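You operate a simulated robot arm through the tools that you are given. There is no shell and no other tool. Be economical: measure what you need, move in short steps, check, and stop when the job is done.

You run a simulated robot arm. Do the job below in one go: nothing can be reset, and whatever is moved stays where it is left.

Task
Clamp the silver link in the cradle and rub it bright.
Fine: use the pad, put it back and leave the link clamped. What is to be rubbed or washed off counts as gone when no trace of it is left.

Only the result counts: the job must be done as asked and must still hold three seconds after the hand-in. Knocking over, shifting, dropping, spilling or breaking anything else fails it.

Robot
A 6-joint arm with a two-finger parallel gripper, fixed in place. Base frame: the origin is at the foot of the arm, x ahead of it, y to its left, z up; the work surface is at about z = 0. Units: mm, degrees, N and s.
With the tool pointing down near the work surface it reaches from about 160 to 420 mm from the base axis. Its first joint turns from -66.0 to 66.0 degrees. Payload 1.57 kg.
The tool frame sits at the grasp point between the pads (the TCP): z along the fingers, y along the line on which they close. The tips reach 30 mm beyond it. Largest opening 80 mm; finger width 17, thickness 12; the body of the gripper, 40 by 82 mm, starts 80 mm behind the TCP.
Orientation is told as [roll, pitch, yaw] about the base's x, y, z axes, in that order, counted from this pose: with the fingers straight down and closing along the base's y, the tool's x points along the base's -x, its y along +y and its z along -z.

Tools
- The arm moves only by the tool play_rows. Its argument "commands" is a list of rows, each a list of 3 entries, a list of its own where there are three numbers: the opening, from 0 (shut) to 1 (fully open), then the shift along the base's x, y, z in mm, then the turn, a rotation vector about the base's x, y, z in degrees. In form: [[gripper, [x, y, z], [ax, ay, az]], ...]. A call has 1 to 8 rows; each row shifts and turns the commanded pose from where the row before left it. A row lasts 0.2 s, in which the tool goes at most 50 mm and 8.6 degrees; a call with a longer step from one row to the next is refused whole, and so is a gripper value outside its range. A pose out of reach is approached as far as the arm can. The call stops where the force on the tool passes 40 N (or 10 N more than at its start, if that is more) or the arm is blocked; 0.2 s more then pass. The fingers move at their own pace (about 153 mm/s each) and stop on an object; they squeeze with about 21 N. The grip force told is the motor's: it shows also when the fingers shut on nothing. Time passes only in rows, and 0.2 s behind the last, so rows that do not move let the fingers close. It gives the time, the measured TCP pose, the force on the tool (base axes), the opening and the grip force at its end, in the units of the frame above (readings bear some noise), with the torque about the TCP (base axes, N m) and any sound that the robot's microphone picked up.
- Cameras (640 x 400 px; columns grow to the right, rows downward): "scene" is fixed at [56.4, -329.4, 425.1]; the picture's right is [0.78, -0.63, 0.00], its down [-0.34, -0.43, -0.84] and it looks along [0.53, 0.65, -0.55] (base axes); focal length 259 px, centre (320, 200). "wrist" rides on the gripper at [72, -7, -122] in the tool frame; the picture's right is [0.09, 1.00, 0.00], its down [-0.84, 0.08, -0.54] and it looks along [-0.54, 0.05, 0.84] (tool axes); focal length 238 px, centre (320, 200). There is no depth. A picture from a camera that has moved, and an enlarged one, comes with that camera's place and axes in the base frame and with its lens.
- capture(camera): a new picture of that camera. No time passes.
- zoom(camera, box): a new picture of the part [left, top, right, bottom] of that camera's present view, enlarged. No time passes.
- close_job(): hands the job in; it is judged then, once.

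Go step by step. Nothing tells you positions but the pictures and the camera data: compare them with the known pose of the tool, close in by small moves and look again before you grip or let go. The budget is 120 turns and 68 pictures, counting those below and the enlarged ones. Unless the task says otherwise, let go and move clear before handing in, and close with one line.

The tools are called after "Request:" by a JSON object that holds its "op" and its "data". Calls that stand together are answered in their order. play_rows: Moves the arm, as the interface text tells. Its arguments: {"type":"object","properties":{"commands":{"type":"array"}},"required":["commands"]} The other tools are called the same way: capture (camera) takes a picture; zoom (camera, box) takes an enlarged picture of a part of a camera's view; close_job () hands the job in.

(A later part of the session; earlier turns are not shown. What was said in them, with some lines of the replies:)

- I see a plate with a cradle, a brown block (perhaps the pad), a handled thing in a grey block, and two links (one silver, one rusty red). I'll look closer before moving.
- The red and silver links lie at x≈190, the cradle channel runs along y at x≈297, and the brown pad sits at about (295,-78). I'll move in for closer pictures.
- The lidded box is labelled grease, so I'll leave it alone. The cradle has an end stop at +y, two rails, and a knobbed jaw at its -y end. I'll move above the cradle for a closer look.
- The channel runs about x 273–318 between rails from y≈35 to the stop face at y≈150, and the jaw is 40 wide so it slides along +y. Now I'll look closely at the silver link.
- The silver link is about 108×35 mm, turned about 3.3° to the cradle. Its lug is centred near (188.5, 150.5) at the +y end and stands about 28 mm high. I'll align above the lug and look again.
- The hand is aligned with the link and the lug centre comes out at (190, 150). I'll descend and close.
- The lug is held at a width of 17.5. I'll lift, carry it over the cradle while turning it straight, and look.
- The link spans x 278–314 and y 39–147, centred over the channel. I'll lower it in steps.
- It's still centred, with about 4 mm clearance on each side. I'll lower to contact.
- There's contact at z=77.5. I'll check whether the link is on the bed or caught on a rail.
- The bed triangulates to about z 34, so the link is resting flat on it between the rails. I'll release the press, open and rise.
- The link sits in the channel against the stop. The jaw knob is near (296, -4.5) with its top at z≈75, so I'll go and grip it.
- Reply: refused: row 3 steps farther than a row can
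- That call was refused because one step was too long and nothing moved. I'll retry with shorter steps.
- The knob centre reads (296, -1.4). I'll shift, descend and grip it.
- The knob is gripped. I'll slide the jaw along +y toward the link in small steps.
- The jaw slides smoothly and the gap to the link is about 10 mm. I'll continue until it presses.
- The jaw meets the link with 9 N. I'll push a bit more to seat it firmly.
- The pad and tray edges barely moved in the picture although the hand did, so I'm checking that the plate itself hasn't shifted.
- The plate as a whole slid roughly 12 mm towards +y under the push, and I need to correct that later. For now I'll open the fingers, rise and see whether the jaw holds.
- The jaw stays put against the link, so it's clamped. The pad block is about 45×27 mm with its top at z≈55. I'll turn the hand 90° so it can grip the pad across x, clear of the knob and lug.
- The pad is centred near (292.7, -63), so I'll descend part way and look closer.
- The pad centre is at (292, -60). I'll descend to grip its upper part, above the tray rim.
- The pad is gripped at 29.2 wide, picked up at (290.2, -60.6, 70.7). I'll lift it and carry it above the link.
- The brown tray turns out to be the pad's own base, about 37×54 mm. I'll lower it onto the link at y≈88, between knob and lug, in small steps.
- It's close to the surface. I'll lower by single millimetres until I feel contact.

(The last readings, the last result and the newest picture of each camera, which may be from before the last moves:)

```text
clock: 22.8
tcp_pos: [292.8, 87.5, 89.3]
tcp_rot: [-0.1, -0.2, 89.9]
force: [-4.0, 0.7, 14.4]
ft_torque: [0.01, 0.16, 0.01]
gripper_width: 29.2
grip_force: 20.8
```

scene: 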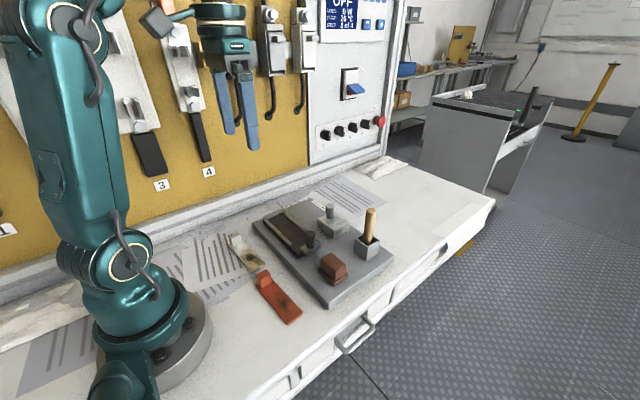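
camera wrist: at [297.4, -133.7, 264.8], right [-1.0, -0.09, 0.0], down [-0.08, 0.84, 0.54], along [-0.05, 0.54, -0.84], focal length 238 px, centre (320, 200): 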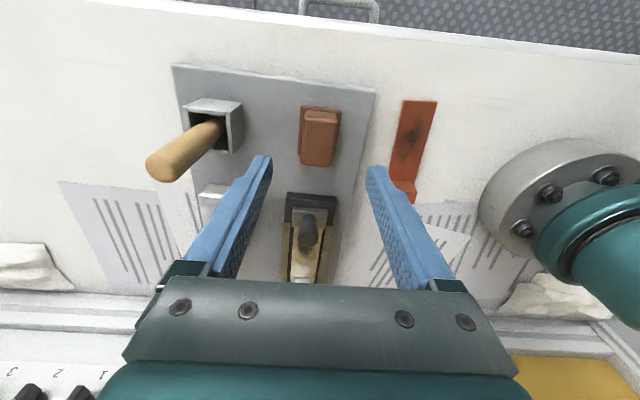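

There's contact with 14 N down. I'll do the first rubbing strokes along the link, watching the force.

Request:
{"op": "play_rows", "data": {"commands": [[0.2, [0, 6, 0.3], [0, 0, 0]], [0.2, [0, 6, 0], [0, 0, 0]], [0.2, [0, -6, 0], [0, 0, 0]], [0.2, [0, -6, 0], [0, 0, 0]], [0.2, [0, -4, 0], [0, 0, 0]], [0.2, [0, 4, 0], [0, 0, 0]], [0.2, [0, 6, 0], [0, 0, 0]], [0.2, [0, -6, 0], [0, 0, 0]]]}}

Request:
{"op": "capture", "data": {"camera": "scene"}}

```text
clock: 24.6
tcp_pos: [294.1, 89.1, 88.1]
tcp_rot: [-0.1, -0.2, 90.0]
force: [0.5, 4.1, 10.7]
ft_torque: [0.1, 0.03, -0.01]
gripper_width: 29.1
grip_force: 20.9
```

```text
22 pictures are left
```

scene: 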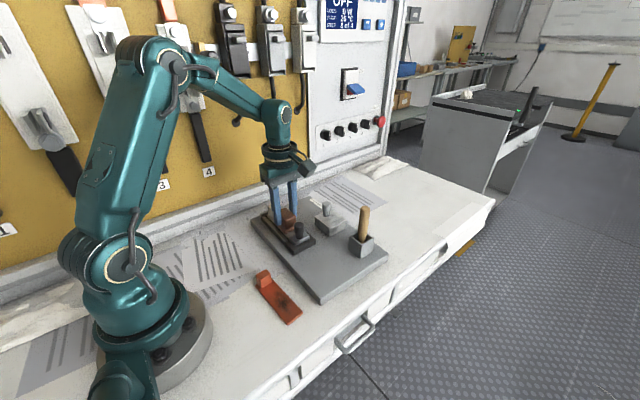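

The plate holds still at about 11 N. I'll continue strokes over the whole stained area, with a small sideways spread.

Request:
{"op": "play_rows", "data": {"commands": [[0.2, [2, -4, 0], [0, 0, 0]], [0.2, [0, -3, 0], [0, 0, 0]], [0.2, [-2, 6, 0], [0, 0, 0]], [0.2, [-2, 8, 0], [0, 0, 0]], [0.2, [0, -8, 0], [0, 0, 0]], [0.2, [0, -6, 0], [0, 0, 0]], [0.2, [2, 0, 0], [0, 0, 0]], [0.2, [2, 6, 0], [0, 0, 0]]]}}

Request:
{"op": "play_rows", "data": {"commands": [[0.2, [0, 8, 0], [0, 0, 0]], [0.2, [0, -8, 0], [0, 0, 0]], [0.2, [0, -6, 0], [0, 0, 0]], [0.2, [-4, 0, 0], [0, 0, 0]], [0.2, [0, 7, 0], [0, 0, 0]], [0.2, [0, 8, 0], [0, 0, 0]], [0.2, [2, -8, 0], [0, 0, 0]], [0.2, [0, -7, 0], [0, 0, 0]]]}}

Request:
{"op": "play_rows", "data": {"commands": [[0.2, [0, 8, 0], [0, 0, 0]], [0.2, [0, 8, 0], [0, 0, 0]], [0.2, [0, 6, 5], [0, 0, 0]], [0.2, [0, 0, 30], [0, 0, 0]], [0.2, [0, 10, 25], [0, 0, 0]]]}}

Request:
{"op": "zoom", "data": {"camera": "scene", "box": [250, 190, 340, 250]}}

```text
clock: 26.4
tcp_pos: [295.5, 85.5, 88.2]
tcp_rot: [-0.1, 0.0, 90.1]
force: [0.2, -3.8, 9.9]
ft_torque: [-0.08, 0.0, 0.01]
gripper_width: 29.1
grip_force: 21.3
```

```text
clock: 28.2
tcp_pos: [293.0, 79.7, 89.4]
tcp_rot: [0.0, 0.0, 90.0]
force: [-0.8, -0.1, -0.8]
ft_torque: [0.04, 0.04, 0.01]
gripper_width: 29.1
grip_force: 21.6
```

```text
clock: 29.4
tcp_pos: [294.4, 114.1, 150.3]
tcp_rot: [-0.1, -0.2, 90.1]
force: [-0.3, -0.1, -0.5]
ft_torque: [-0.02, 0.03, 0.0]
gripper_width: 29.2
grip_force: 21.1
```

```text
6.67 times, centred on (295, 220) of scene
camera zoom: at [56.4, -329.4, 425.1], right [0.78, -0.63, 0.0], down [-0.34, -0.43, -0.84], along [0.53, 0.65, -0.55], focal length 1725 px, centre (487, 67)
```

zoom: 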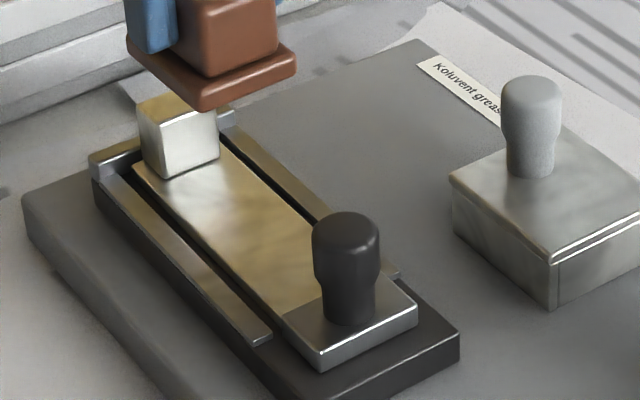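

The visible part of the link is clean. I'll check the area near the jaw with the wrist camera.

Request:
{"op": "zoom", "data": {"camera": "wrist", "box": [240, 20, 400, 130]}}

```text
3.64 times, centred on (320, 75) of wrist
camera zoom: at [300.6, 42.0, 271.1], right [-1.0, -0.09, 0.0], down [-0.08, 0.84, 0.54], along [-0.05, 0.54, -0.84], focal length 867 px, centre (320, 654)
```

zoom: 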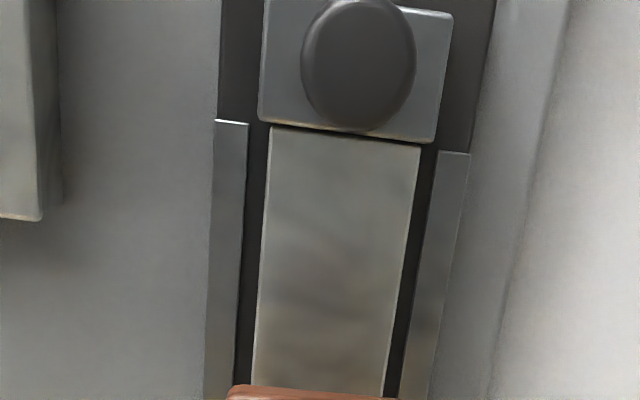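

The stain looks gone, with only faint metal mottling left. I'll give it one more rubbing round to be sure, and then compare.

Request:
{"op": "play_rows", "data": {"commands": [[0.2, [0, -8, -30], [0, 0, 0]], [0.2, [0, -8, -26], [0, 0, 0]], [0.2, [0, 0, -4], [0, 0, 0]], [0.2, [0, 0, -2], [0, 0, 0]], [0.2, [0, 0, -1], [0, 0, 0]]]}}

```text
clock: 30.6
tcp_pos: [293.0, 97.7, 83.9]
tcp_rot: [-0.1, -0.2, 90.1]
force: [-1.8, -2.2, 14.6]
ft_torque: [-0.03, 0.07, 0.02]
gripper_width: 29.5
grip_force: 21.0
```

Contact came at z=83.9, so the pad has slipped about 4–5 mm up in the fingers. I'll allow for that when I put it back, and rub again now.

Request:
{"op": "play_rows", "data": {"commands": [[0.2, [0, -7, 0.3], [0, 0, 0]], [0.2, [0, -7, 0], [0, 0, 0]], [0.2, [2, -3, 0], [0, 0, 0]], [0.2, [0, 7, 0], [0, 0, 0]], [0.2, [0, 7, 0], [0, 0, 0]], [0.2, [-4, 0, 0], [0, 0, 0]], [0.2, [0, -7, 0], [0, 0, 0]], [0.2, [0, -7, 0], [0, 0, 0]]]}}

Request:
{"op": "play_rows", "data": {"commands": [[0.2, [2, 0, 0], [0, 0, 0]], [0.2, [0, 7, 0], [0, 0, 0]], [0.2, [0, 7, 0], [0, 0, 0]], [0.2, [0, -7, 0], [0, 0, 0]], [0.2, [0, -7, 0], [0, 0, 0]], [0.2, [0, 7, 0], [0, 0, 0]], [0.2, [0, 7, 0], [0, 0, 0]], [0.2, [0, 0, 0], [0, 0, 0]]]}}

Request:
{"op": "play_rows", "data": {"commands": [[0.2, [0, 0, 5], [0, 0, 0]], [0.2, [0, 10, 30], [0, 0, 0]], [0.2, [0, 8, 30], [0, 0, 0]]]}}

Request:
{"op": "zoom", "data": {"camera": "wrist", "box": [240, 20, 400, 130]}}

Request:
{"op": "zoom", "data": {"camera": "scene", "box": [220, 170, 420, 330]}}

```text
clock: 32.4
tcp_pos: [289.7, 78.8, 86.6]
tcp_rot: [0.0, -0.1, 90.0]
force: [0.0, 2.0, 3.3]
ft_torque: [0.02, 0.03, -0.01]
gripper_width: 29.6
grip_force: 20.6
```

```text
clock: 34.2
tcp_pos: [292.3, 94.3, 87.2]
tcp_rot: [-0.1, 0.0, 90.0]
force: [-0.1, -0.7, -1.1]
ft_torque: [-0.01, -0.02, 0.01]
gripper_width: 29.0
grip_force: 21.0
```

```text
clock: 35.0
tcp_pos: [293.6, 111.5, 152.4]
tcp_rot: [0.0, 0.0, 90.0]
force: [-0.2, 0.7, -0.4]
ft_torque: [0.01, -0.02, -0.03]
gripper_width: 29.3
grip_force: 21.0
```

```text
3.64 times, centred on (320, 75) of wrist
camera zoom: at [299.7, 40.3, 273.9], right [-1.0, -0.09, 0.0], down [-0.08, 0.84, 0.54], along [-0.05, 0.54, -0.84], focal length 867 px, centre (320, 654)
```

zoom: 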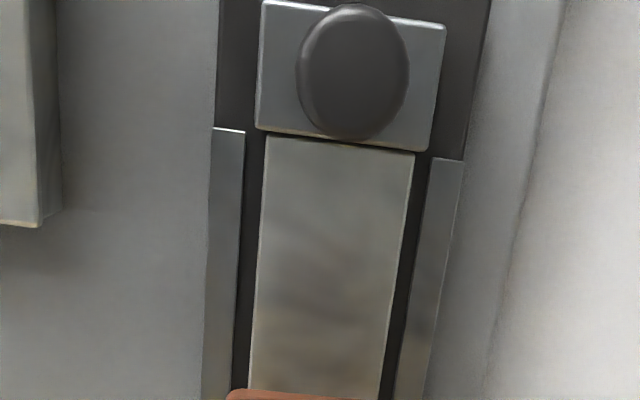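

```text
2.50 times, centred on (320, 250) of scene
camera zoom: at [56.4, -329.4, 425.1], right [0.78, -0.63, 0.0], down [-0.34, -0.43, -0.84], along [0.53, 0.65, -0.55], focal length 647 px, centre (320, 75)
```

zoom: 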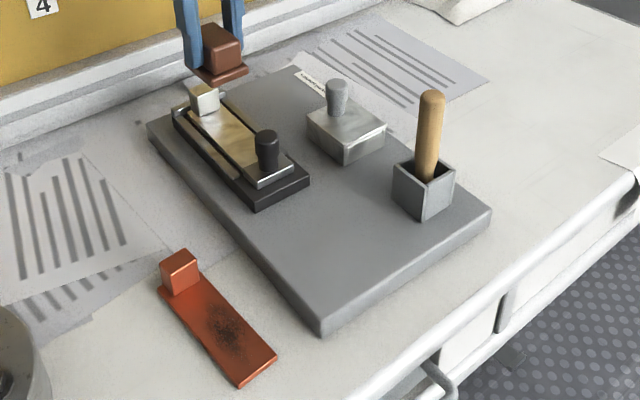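

The texture is identical to before, so the stain is gone, and the plate has not moved any further. Now I'll carry the pad back to its spot.

Request:
{"op": "play_rows", "data": {"commands": [[0.2, [0, -43, 0], [0, 0, 0]], [0.2, [-1, -43, 0], [0, 0, 0]], [0.2, [-1, -43, 0], [0, 0, 0]], [0.2, [0, -43, 0], [0, 0, 0]], [0.2, [0, 0, -40], [0, 0, 0]], [0.2, [0, 0, -30], [0, 0, 0]], [0.2, [0, 0, 0], [0, 0, 0]]]}}

Request:
{"op": "zoom", "data": {"camera": "scene", "box": [290, 200, 400, 290]}}

```text
clock: 36.6
tcp_pos: [292.4, -60.1, 80.8]
tcp_rot: [-0.1, -0.1, 90.0]
force: [0.1, 0.4, 0.1]
ft_torque: [0.0, 0.01, -0.02]
gripper_width: 29.4
grip_force: 21.0
```

```text
4.44 times, centred on (345, 245) of scene
camera zoom: at [56.4, -329.4, 425.1], right [0.78, -0.63, 0.0], down [-0.34, -0.43, -0.84], along [0.53, 0.65, -0.55], focal length 1150 px, centre (209, 0)
```

zoom: 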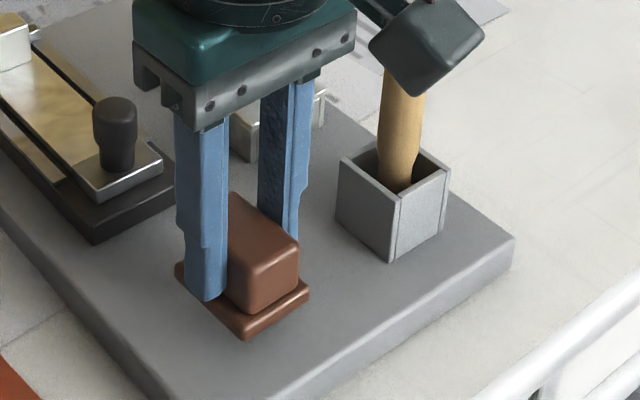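

The pad hangs about 12 mm above its spot. I'll lower it to contact.

Request:
{"op": "play_rows", "data": {"commands": [[0.2, [-1, 0, -5], [0, 0, 0]], [0.2, [-0.5, 0, -4], [0, 0, 0]], [0.2, [0, 0, -2], [0, 0, 0]], [0.2, [0, 0, -1.5], [0, 0, 0]]]}}

```text
clock: 37.6
tcp_pos: [290.3, -59.1, 68.0]
tcp_rot: [-0.1, -0.1, 90.0]
force: [0.0, 0.3, -0.4]
ft_torque: [-0.01, 0.01, 0.04]
gripper_width: 29.2
grip_force: 20.9
```

Request:
{"op": "play_rows", "data": {"commands": [[0.2, [0, -0.8, -1], [0, 0, 0]], [0.2, [0, 0, -1], [0, 0, 0]], [0.2, [0, 0, -0.8], [0, 0, 0]]]}}

Request:
{"op": "zoom", "data": {"camera": "scene", "box": [290, 200, 400, 290]}}

```text
clock: 38.4
tcp_pos: [290.3, -60.3, 66.1]
tcp_rot: [-0.1, -0.2, 90.0]
force: [-0.7, 0.8, 3.8]
ft_torque: [0.02, 0.08, -0.01]
gripper_width: 29.3
grip_force: 21.0
```

```text
4.44 times, centred on (345, 245) of scene
camera zoom: at [56.4, -329.4, 425.1], right [0.78, -0.63, 0.0], down [-0.34, -0.43, -0.84], along [0.53, 0.65, -0.55], focal length 1150 px, centre (209, 0)
```

zoom: 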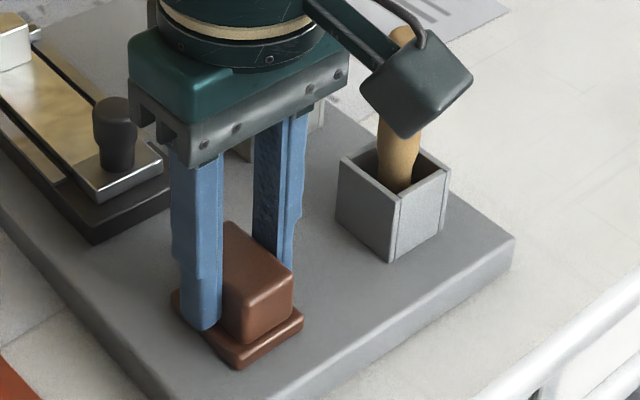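

The pad is touching down within a millimetre of its pick-up spot. I'll release it and rise.

Request:
{"op": "play_rows", "data": {"commands": [[0.6, [0, 0, 0], [0, 0, 0]], [0.6, [0, 0, 0], [0, 0, 0]], [0.6, [0, 0, 30], [0, 0, 0]], [0.6, [0, 0, 40], [0, 0, 0]], [0.0, [0, 30, 20], [0, 0, 0]], [0.0, [0, 48, 0], [0, 0, 0]], [0.0, [0, 48, 0], [0, 0, 0]], [0.0, [0, 48, 0], [0, 0, 0]]]}}

Request:
{"op": "play_rows", "data": {"commands": [[0.0, [0, 40, 0], [0, 0, 0]], [0.0, [0, 30, 0], [0, 0, 0]], [0.0, [0, 0, 0], [0, 0, 0]]]}}

Request:
{"op": "capture", "data": {"camera": "wrist"}}

Request:
{"op": "zoom", "data": {"camera": "scene", "box": [220, 170, 420, 330]}}

```text
clock: 40.2
tcp_pos: [291.5, 111.6, 153.8]
tcp_rot: [-0.1, 0.0, 90.0]
force: [-0.1, 0.1, 0.3]
ft_torque: [0.03, -0.02, 0.01]
gripper_width: 0.0
grip_force: 21.0
```

```text
clock: 41.2
tcp_pos: [303.1, 160.6, 159.1]
tcp_rot: [-0.2, -0.5, 85.4]
force: [-0.2, -0.1, 1.4]
ft_torque: [0.0, 0.01, 0.02]
gripper_width: 0.0
grip_force: 20.6
stopped in row 3: the arm was blocked; the commanded pose is now the measured one
```

```text
15 pictures are left
camera wrist: at [303.9, 87.8, 279.6], right [-1.0, -0.01, 0.0], down [-0.01, 0.84, 0.55], along [0.0, 0.55, -0.84], focal length 238 px, centre (320, 200)
```

wrist: 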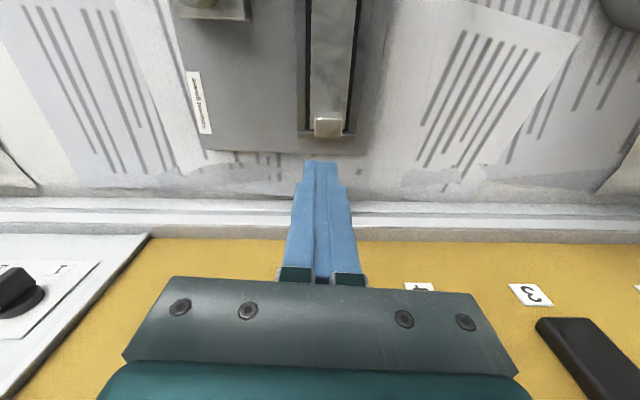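

```text
2.50 times, centred on (320, 250) of scene
camera zoom: at [56.5, -329.2, 425.0], right [0.78, -0.63, 0.0], down [-0.34, -0.43, -0.84], along [0.53, 0.65, -0.55], focal length 647 px, centre (320, 75)
```

zoom: 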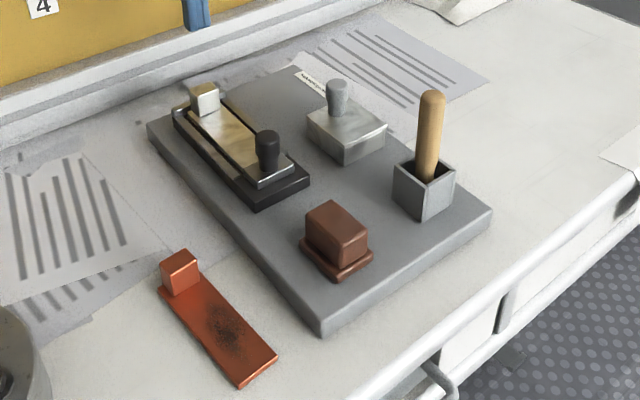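

The arm hit a limit with the hand turned 90°, with no contact. I'll back off and turn the hand back to yaw 0 before moving behind the plate.

Request:
{"op": "play_rows", "data": {"commands": [[0.0, [-2, -15, 5], [0, 0, 0]], [0.0, [-2, -15, 5], [0, 0, -8.5]], [0.0, [-2, -10, 0], [0, 0, -8.5]], [0.0, [-2, 0, 0], [0, 0, -8.5]], [0.0, [-2, 0, 0], [0, 0, -8.5]], [0.0, [0, 0, 0], [0, 0, -8.5]], [0.0, [0, 0, 0], [0, 0, -8.5]], [0.0, [0, 0, 0], [0, 0, -8.5]]]}}

Request:
{"op": "play_rows", "data": {"commands": [[0.0, [0, 0, 0], [0, 0, -8.5]], [0.0, [0, 0, 0], [0, 0, -8.5]], [0.0, [0, 20, 0], [0, 0, -8.5]], [0.0, [0, 30, 0], [0, 0, 0]], [0.0, [0, 25, 0], [0, 0, 0]], [0.0, [0, 0, 0], [0, 0, 0]]]}}

Request:
{"op": "zoom", "data": {"camera": "wrist", "box": [160, 40, 440, 215]}}

```text
clock: 43.0
tcp_pos: [292.4, 122.0, 168.2]
tcp_rot: [-0.1, -0.3, 26.0]
force: [0.1, 0.1, -1.2]
ft_torque: [-0.03, 0.02, 0.03]
gripper_width: 0.2
grip_force: 21.0
```

```text
clock: 44.6
tcp_pos: [313.5, 163.9, 172.5]
tcp_rot: [0.2, -0.8, -5.5]
force: [-0.3, -0.4, 0.3]
ft_torque: [0.03, 0.03, -0.01]
gripper_width: 0.2
grip_force: 21.2
stopped in row 6: the arm was blocked; the commanded pose is now the measured one
```

```text
2.29 times, centred on (300, 128) of wrist
camera zoom: at [238.4, 164.5, 292.7], right [0.0, 1.0, 0.0], down [0.83, 0.0, 0.55], along [0.55, 0.0, -0.83], focal length 545 px, centre (366, 366)
```

zoom: 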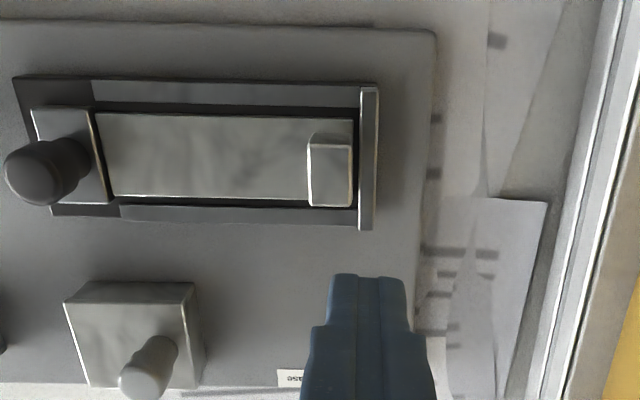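

Blocked again at the same base angle, probably the arm near the wall, again with no tool contact. I'll back off, straighten the yaw and tilt the hand 30° so the fingertips reach out to +y while the wrist stays away from the wall.

Request:
{"op": "play_rows", "data": {"commands": [[0.0, [0, -20, 0], [0, 0, 0]], [0.0, [0, -20, 0], [0, 0, 5.5]], [0.0, [0, 0, 0], [7.5, 0, 0]], [0.0, [0, 0, 0], [7.5, 0, 0]], [0.0, [0, 0, 0], [7.5, 0, 0]], [0.0, [0, 0, 0], [7.5, 0, 0]], [0.0, [0, 0, 0], [0, 0, 0]]]}}

Request:
{"op": "play_rows", "data": {"commands": [[0.0, [0, 20, 0], [0, 0, 0]], [0.0, [0, 20, 0], [0, 0, 0]], [0.0, [0, 16, 0], [0, 0, 0]], [0.0, [0, 0, 0], [0, 0, 0]]]}}

Request:
{"op": "capture", "data": {"camera": "scene"}}

```text
clock: 46.2
tcp_pos: [311.2, 124.4, 171.1]
tcp_rot: [30.3, -0.8, 0.0]
force: [1.3, -0.2, -0.2]
ft_torque: [-0.01, 0.01, 0.01]
gripper_width: 0.1
grip_force: 21.3
```

```text
clock: 47.2
tcp_pos: [312.8, 180.4, 170.6]
tcp_rot: [30.2, -0.7, -0.1]
force: [-0.2, 0.6, 0.2]
ft_torque: [-0.04, 0.0, -0.01]
gripper_width: 0.0
grip_force: 20.4
```

```text
12 pictures are left
```

scene: 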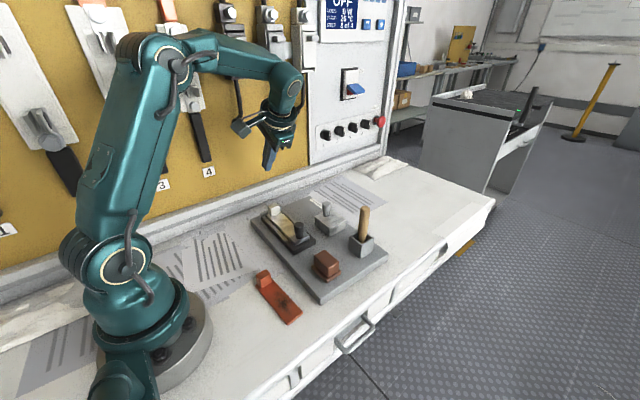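

The tilt works and I'm at y=180. I'll descend behind the cradle's end stop.

Request:
{"op": "play_rows", "data": {"commands": [[0.0, [0, 1, -25], [0, 0, 0]], [0.0, [0, 1, -25], [0, 0, 0]], [0.0, [0, 0, -25], [0, 0, 0]], [0.0, [0, 0, -20], [0, 0, 0]], [0.0, [0, 0, 0], [0, 0, 0]]]}}

Request:
{"op": "zoom", "data": {"camera": "wrist", "box": [160, 40, 440, 215]}}

```text
clock: 48.4
tcp_pos: [312.0, 182.8, 76.3]
tcp_rot: [30.1, -0.7, -0.1]
force: [0.0, -0.3, 0.3]
ft_torque: [0.01, -0.02, -0.02]
gripper_width: 0.0
grip_force: 21.4
```

```text
2.29 times, centred on (300, 128) of wrist
camera zoom: at [238.7, 117.3, 177.8], right [-0.1, 0.86, 0.5], down [0.83, -0.21, 0.52], along [0.55, 0.46, -0.69], focal length 545 px, centre (366, 366)
```

zoom: 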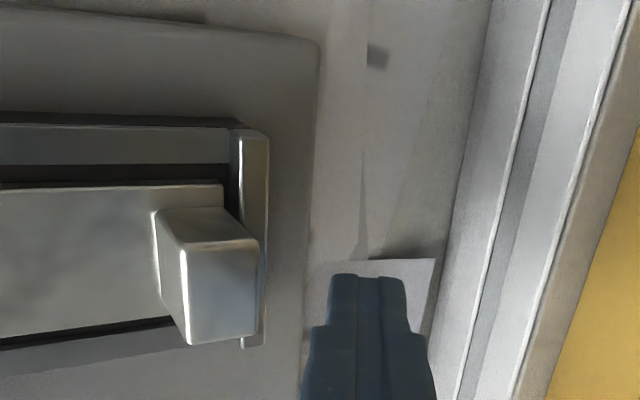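

The stop's outer face is at y≈170 and the plate's edge at y≈193.5. I'll lower by 18 and ease back to contact.

Request:
{"op": "play_rows", "data": {"commands": [[0.0, [0, 0, -10], [0, 0, 0]], [0.0, [0, 0, -8], [0, 0, 0]], [0.0, [0, -4, 0], [0, 0, 0]], [0.0, [0, -3, 0], [0, 0, 0]], [0.0, [0, -2, 0], [0, 0, 0]], [0.0, [0, -2, 0], [0, 0, 0]]]}}

```text
clock: 49.8
tcp_pos: [310.8, 172.5, 60.6]
tcp_rot: [30.3, -0.9, -0.2]
force: [1.0, 12.8, 7.1]
ft_torque: [0.03, 0.07, -0.1]
gripper_width: 0.0
grip_force: 20.7
```

Contact at 13 N. I'll push the plate back gently by about 10 mm and then compare pictures.

Request:
{"op": "play_rows", "data": {"commands": [[0.0, [0, -2, 0], [0, 0, 0]], [0.0, [0, -2, 0], [0, 0, 0]], [0.0, [0, -2, 0], [0, 0, 0]], [0.0, [0, -2, 0], [0, 0, 0]], [0.0, [0, -2, 0], [0, 0, 0]]]}}

Request:
{"op": "zoom", "data": {"camera": "scene", "box": [220, 170, 420, 330]}}

```text
clock: 51.0
tcp_pos: [311.1, 163.5, 60.5]
tcp_rot: [30.5, -0.7, -0.4]
force: [-2.3, 26.4, 23.4]
ft_torque: [0.31, 0.25, -0.19]
gripper_width: 0.0
grip_force: 21.4
```

```text
2.50 times, centred on (320, 250) of scene
camera zoom: at [56.4, -329.5, 425.1], right [0.78, -0.63, 0.0], down [-0.34, -0.43, -0.84], along [0.53, 0.65, -0.55], focal length 647 px, centre (320, 75)
```

zoom: 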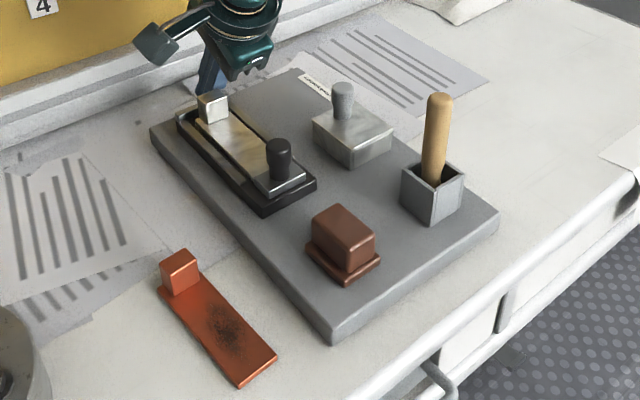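

The plate is a bit more than halfway back. I'll continue with slightly less downward press.

Request:
{"op": "play_rows", "data": {"commands": [[0.0, [0, -1.5, 1], [0, 0, 0]], [0.0, [0, -1.5, 0.3], [0, 0, 0]], [0.0, [0, -1.5, 0.3], [0, 0, 0]], [0.0, [0, -1.5, 0.3], [0, 0, 0]], [0.0, [0, -1.5, 0], [0, 0, 0]]]}}

Request:
{"op": "zoom", "data": {"camera": "scene", "box": [220, 170, 420, 330]}}

```text
clock: 52.2
tcp_pos: [312.1, 154.8, 61.9]
tcp_rot: [30.3, -0.5, -0.2]
force: [-1.7, 16.5, 3.4]
ft_torque: [0.23, 0.02, -0.14]
gripper_width: 0.0
grip_force: 21.3
```

```text
2.50 times, centred on (320, 250) of scene
camera zoom: at [56.4, -329.4, 425.1], right [0.78, -0.63, 0.0], down [-0.34, -0.43, -0.84], along [0.53, 0.65, -0.55], focal length 647 px, centre (320, 75)
```

zoom: 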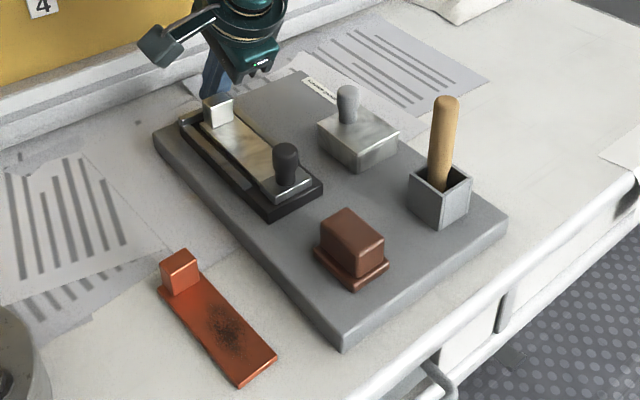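

The plate is back to within about 2–3 mm of its original place. I'll back the fingers off, rise clear and check the clamp.

Request:
{"op": "play_rows", "data": {"commands": [[0.0, [0, 8, 2], [0, 0, 0]], [0.0, [0, 10, 10], [0, 0, 0]], [0.0, [0, 0, 40], [0, 0, 0]], [0.0, [0, 0, 45], [0, 0, 0]], [0.0, [0, -40, 20], [0, 0, 0]], [0.0, [-20, -40, 0], [0, 0, 0]]]}}

Request:
{"op": "play_rows", "data": {"commands": [[0.0, [-30, 0, 10], [-7.5, 0, 0]], [0.0, [-30, 0, 10], [-7.5, 0, 0]], [0.0, [0, 0, 10], [-7.5, 0, 0]], [0.0, [0, 0, 10], [-7.5, 0, 0]], [0.0, [0, 0, 0], [0, 0, 0]]]}}

Request:
{"op": "zoom", "data": {"camera": "scene", "box": [250, 190, 340, 250]}}

Request:
{"op": "zoom", "data": {"camera": "wrist", "box": [180, 30, 420, 230]}}

Request:
{"op": "zoom", "data": {"camera": "scene", "box": [220, 170, 420, 330]}}

```text
clock: 53.6
tcp_pos: [292.3, 93.4, 178.4]
tcp_rot: [30.2, -0.8, -0.1]
force: [0.5, 0.2, -0.4]
ft_torque: [0.03, -0.01, -0.05]
gripper_width: 0.0
grip_force: 20.5
```

```text
clock: 54.8
tcp_pos: [229.0, 93.1, 217.2]
tcp_rot: [0.1, -0.7, 0.2]
force: [-0.5, 0.1, -0.7]
ft_torque: [-0.01, 0.02, 0.0]
gripper_width: 0.0
grip_force: 20.8
```

```text
6.67 times, centred on (295, 220) of scene
camera zoom: at [56.4, -329.4, 425.1], right [0.78, -0.63, 0.0], down [-0.34, -0.43, -0.84], along [0.53, 0.65, -0.55], focal length 1725 px, centre (487, 67)
```

zoom: 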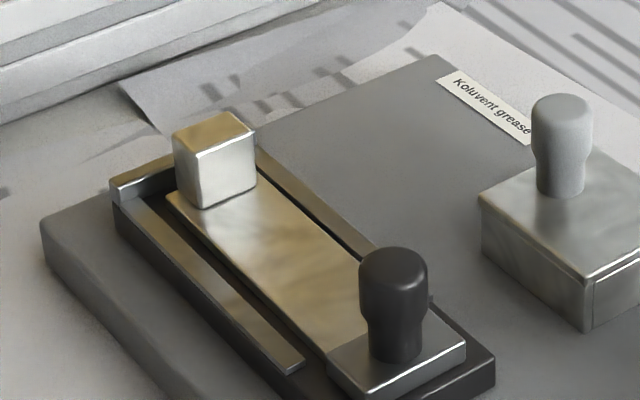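

```text
2.00 times, centred on (300, 130) of wrist
camera zoom: at [157.4, 85.8, 338.2], right [-0.1, 1.0, 0.0], down [0.83, 0.08, 0.55], along [0.55, 0.05, -0.83], focal length 477 px, centre (360, 340)
```

zoom: 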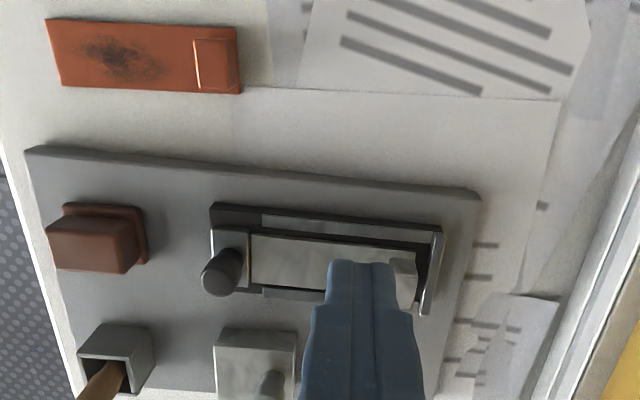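

```text
2.50 times, centred on (320, 250) of scene
camera zoom: at [56.4, -329.4, 425.1], right [0.78, -0.63, 0.0], down [-0.34, -0.43, -0.84], along [0.53, 0.65, -0.55], focal length 647 px, centre (320, 75)
```

zoom: 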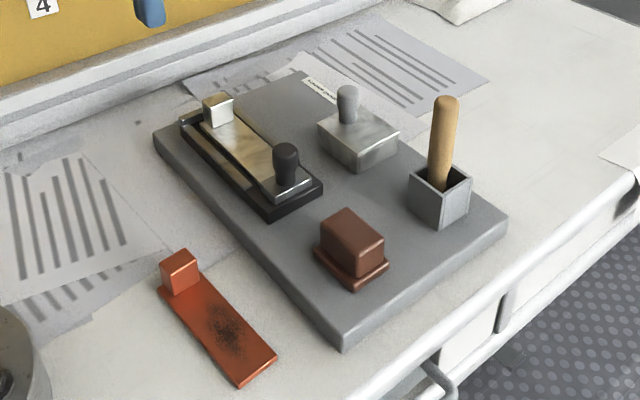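

The plate is back in place, but the link now stands about 10 mm off the stop: the lug must have been nudged and pushed the jaw back. I'll re-close the jaw gently from behind its knob, stopping at first contact.

Request:
{"op": "play_rows", "data": {"commands": [[0.0, [20, -35, 0], [0, 0, 0]], [0.0, [20, -35, 0], [0, 0, 0]], [0.0, [27, -40, 0], [0, 0, 0]], [0.0, [0, 0, -45], [0, 0, 0]], [0.0, [0, 0, -45], [0, 0, 0]], [0.0, [0, 0, -25], [0, 0, 0]], [0.0, [0, 0, 0], [0, 0, 0]]]}}

Request:
{"op": "zoom", "data": {"camera": "wrist", "box": [200, 60, 520, 260]}}

```text
clock: 56.4
tcp_pos: [298.8, -16.2, 102.6]
tcp_rot: [0.2, -0.7, 0.1]
force: [-0.8, 0.0, 0.9]
ft_torque: [-0.02, -0.01, 0.0]
gripper_width: 0.0
grip_force: 21.0
```

```text
2.00 times, centred on (360, 160) of wrist
camera zoom: at [225.7, -22.6, 223.0], right [-0.1, 1.0, 0.0], down [0.83, 0.08, 0.55], along [0.55, 0.05, -0.83], focal length 477 px, centre (240, 280)
```

zoom: 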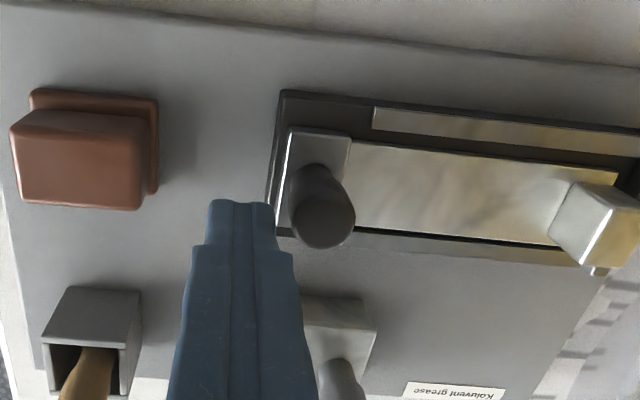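

The knob centre is at (296.8, 13.4). I'll lower behind it and push slowly, reading the force often.

Request:
{"op": "play_rows", "data": {"commands": [[0.0, [-2, 0, -10], [0, 0, 0]], [0.0, [0, 0, -10], [0, 0, 0]], [0.0, [0, 4, 0], [0, 0, 0]], [0.0, [0, 2, 0], [0, 0, 0]], [0.0, [0, 2, 0], [0, 0, 0]], [0.0, [0, 2, 0], [0, 0, 0]], [0.0, [0, 1, 0], [0, 0, 0]]]}}

```text
clock: 58.0
tcp_pos: [296.9, -7.5, 82.4]
tcp_rot: [0.2, -0.8, 0.2]
force: [4.3, -3.2, 0.9]
ft_torque: [-0.03, -0.06, 0.0]
gripper_width: 0.1
grip_force: 21.7
```

Request:
{"op": "play_rows", "data": {"commands": [[0.0, [0, 1, 0], [0, 0, 0]], [0.0, [0, 1, 0], [0, 0, 0]], [0.0, [0, 1, 0], [0, 0, 0]], [0.0, [0, 0, 0], [0, 0, 0]]]}}

```text
clock: 59.0
tcp_pos: [296.7, -3.6, 83.7]
tcp_rot: [0.2, -0.8, 0.2]
force: [0.5, -0.8, -0.9]
ft_torque: [-0.04, -0.01, -0.02]
gripper_width: 0.3
grip_force: 21.0
```

Request:
{"op": "play_rows", "data": {"commands": [[0.0, [0, 1, 0], [0, 0, 0]], [0.0, [0, 1, 0], [0, 0, 0]], [0.0, [0, 1, 0], [0, 0, 0]], [0.0, [0, 0, 0], [0, 0, 0]]]}}

Request:
{"op": "zoom", "data": {"camera": "wrist", "box": [320, 80, 560, 230]}}

```text
clock: 60.0
tcp_pos: [295.0, -0.7, 83.2]
tcp_rot: [0.0, -0.6, 0.1]
force: [-3.5, -14.0, 2.7]
ft_torque: [-0.27, 0.05, 0.05]
gripper_width: 0.0
grip_force: 21.0
```

```text
2.67 times, centred on (440, 155) of wrist
camera zoom: at [223.0, -7.7, 203.3], right [-0.1, 1.0, 0.0], down [0.83, 0.08, 0.55], along [0.55, 0.05, -0.83], focal length 636 px, centre (0, 320)
```

zoom: 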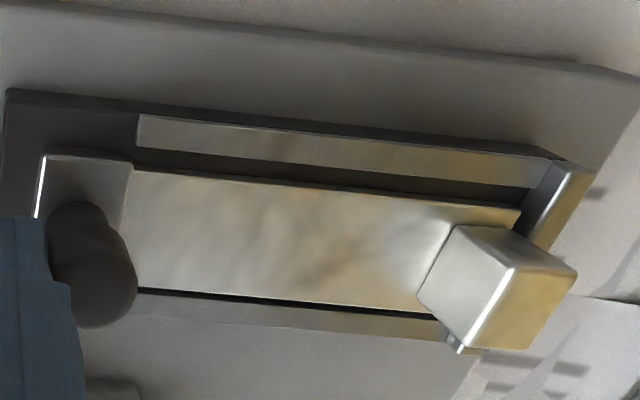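

The force jumped to 14 N and the link end meets the stop, so it's clamped. I'll stop pushing, retreat and check everything.

Request:
{"op": "play_rows", "data": {"commands": [[0.0, [0, -4, 0], [0, 0, 0]], [0.0, [0, -6, 5], [0, 0, 0]], [0.0, [0, 0, 40], [0, 0, 0]], [0.0, [-20, 0, 40], [0, 0, 0]], [0.5, [-40, 15, 20], [0, 0, 0]], [0.5, [0, 0, 0], [0, 0, 0]]]}}

Request:
{"op": "zoom", "data": {"camera": "scene", "box": [220, 170, 420, 330]}}

Request:
{"op": "zoom", "data": {"camera": "scene", "box": [250, 190, 340, 250]}}

```text
clock: 61.4
tcp_pos: [236.1, 6.9, 188.0]
tcp_rot: [0.3, -0.6, 0.2]
force: [-0.8, -0.5, -0.3]
ft_torque: [0.01, -0.01, -0.01]
gripper_width: 40.3
grip_force: 0.0
```

```text
2.50 times, centred on (320, 250) of scene
camera zoom: at [56.4, -329.4, 425.1], right [0.78, -0.63, 0.0], down [-0.34, -0.43, -0.84], along [0.53, 0.65, -0.55], focal length 647 px, centre (320, 75)
```

zoom: 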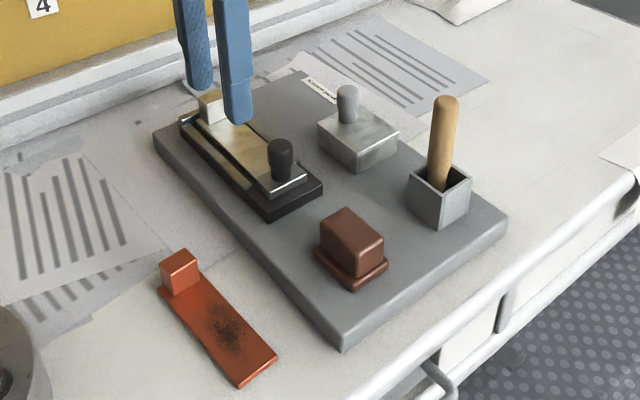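

```text
6.67 times, centred on (295, 220) of scene
camera zoom: at [56.4, -329.4, 425.1], right [0.78, -0.63, 0.0], down [-0.34, -0.43, -0.84], along [0.53, 0.65, -0.55], focal length 1725 px, centre (487, 67)
```

zoom: 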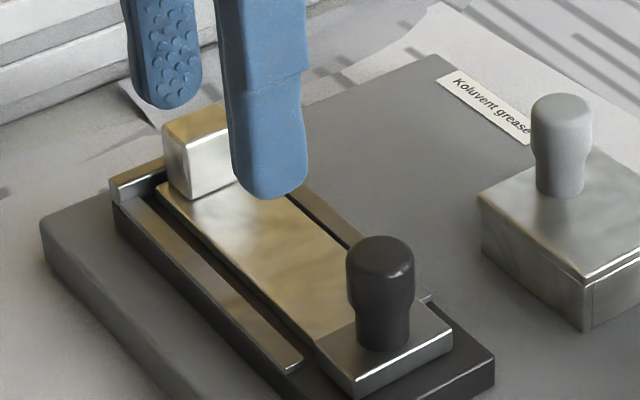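

The plate didn't move this time. I'd like a clear view of the stop-to-link contact before handing in, so I'll move above it.

Request:
{"op": "play_rows", "data": {"commands": [[0.5, [10, 35, 0], [0, 0, 0]], [0.5, [10, 35, 0], [0, 0, 0]], [0.5, [20, 40, -10], [0, 0, 0]], [0.5, [20, 20, -15], [0, 0, 0]], [0.5, [0, 0, 0], [0, 0, 0]]]}}

Request:
{"op": "zoom", "data": {"camera": "wrist", "box": [180, 70, 360, 175]}}

```text
clock: 62.6
tcp_pos: [297.6, 134.2, 164.6]
tcp_rot: [0.2, -0.7, 0.2]
force: [0.7, -0.1, 0.8]
ft_torque: [0.01, -0.03, 0.02]
gripper_width: 40.0
grip_force: 0.0
```

```text
3.56 times, centred on (270, 122) of wrist
camera zoom: at [223.8, 127.4, 285.4], right [-0.1, 1.0, 0.0], down [0.83, 0.08, 0.55], along [0.55, 0.05, -0.83], focal length 848 px, centre (498, 476)
```

zoom: 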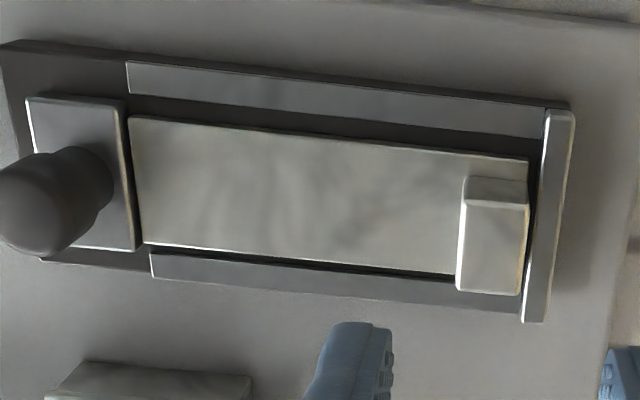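

The stop shows the same narrow step against the link end as when it was first clamped with the plate held tight. The jaw touches the link, the surface is clean and the plate is in place, so I'll rise clear.

Request:
{"op": "play_rows", "data": {"commands": [[0.5, [-20, -20, 35], [0, 0, 0]], [0.5, [-30, -20, 35], [0, 0, 0]], [0.5, [-20, -15, 20], [0, 0, 0]], [0.5, [0, 0, 0], [0, 0, 0]]]}}

Request:
{"op": "capture", "data": {"camera": "scene"}}

```text
refused: row 2 steps farther than a row can; nothing moved
```

```text
0 pictures are left
```

scene: 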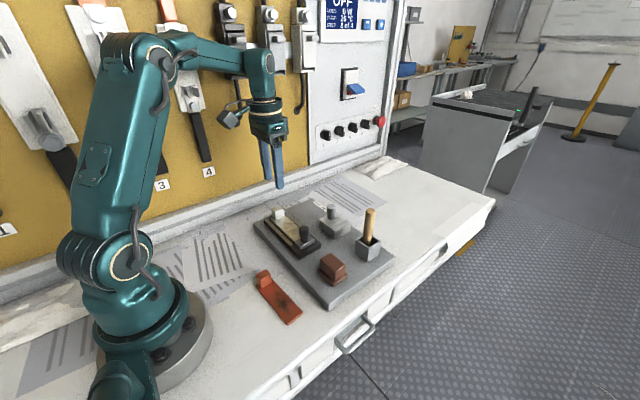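

The scene looks as it should. That call was refused for too long a step, so I'll rise clear with shorter ones.

Request:
{"op": "play_rows", "data": {"commands": [[0.5, [-15, -15, 30], [0, 0, 0]], [0.5, [-20, -15, 30], [0, 0, 0]], [0.5, [0, 0, 0], [0, 0, 0]]]}}

```text
clock: 63.4
tcp_pos: [260.5, 103.4, 222.8]
tcp_rot: [0.1, -0.7, 0.3]
force: [-0.9, 0.1, 0.5]
ft_torque: [0.0, 0.01, 0.01]
gripper_width: 39.8
grip_force: 0.1
```

The link is clamped and bright, the pad is back and the arm is clear, so I'm handing in.

Request:
{"op": "close_job", "data": {}}

```text
The job is handed in.
```

I handed the job in: the silver link is clamped in the cradle with no stain visible, and the pad is back within about 3 mm of its spot. However, clamping slid the whole plate about 15 mm, and I pushed it back to within about 3 mm. That push also loosened the clamp, so I closed it again; a gap of about 3 mm still shows at the end stop, as it did the first time I clamped it.
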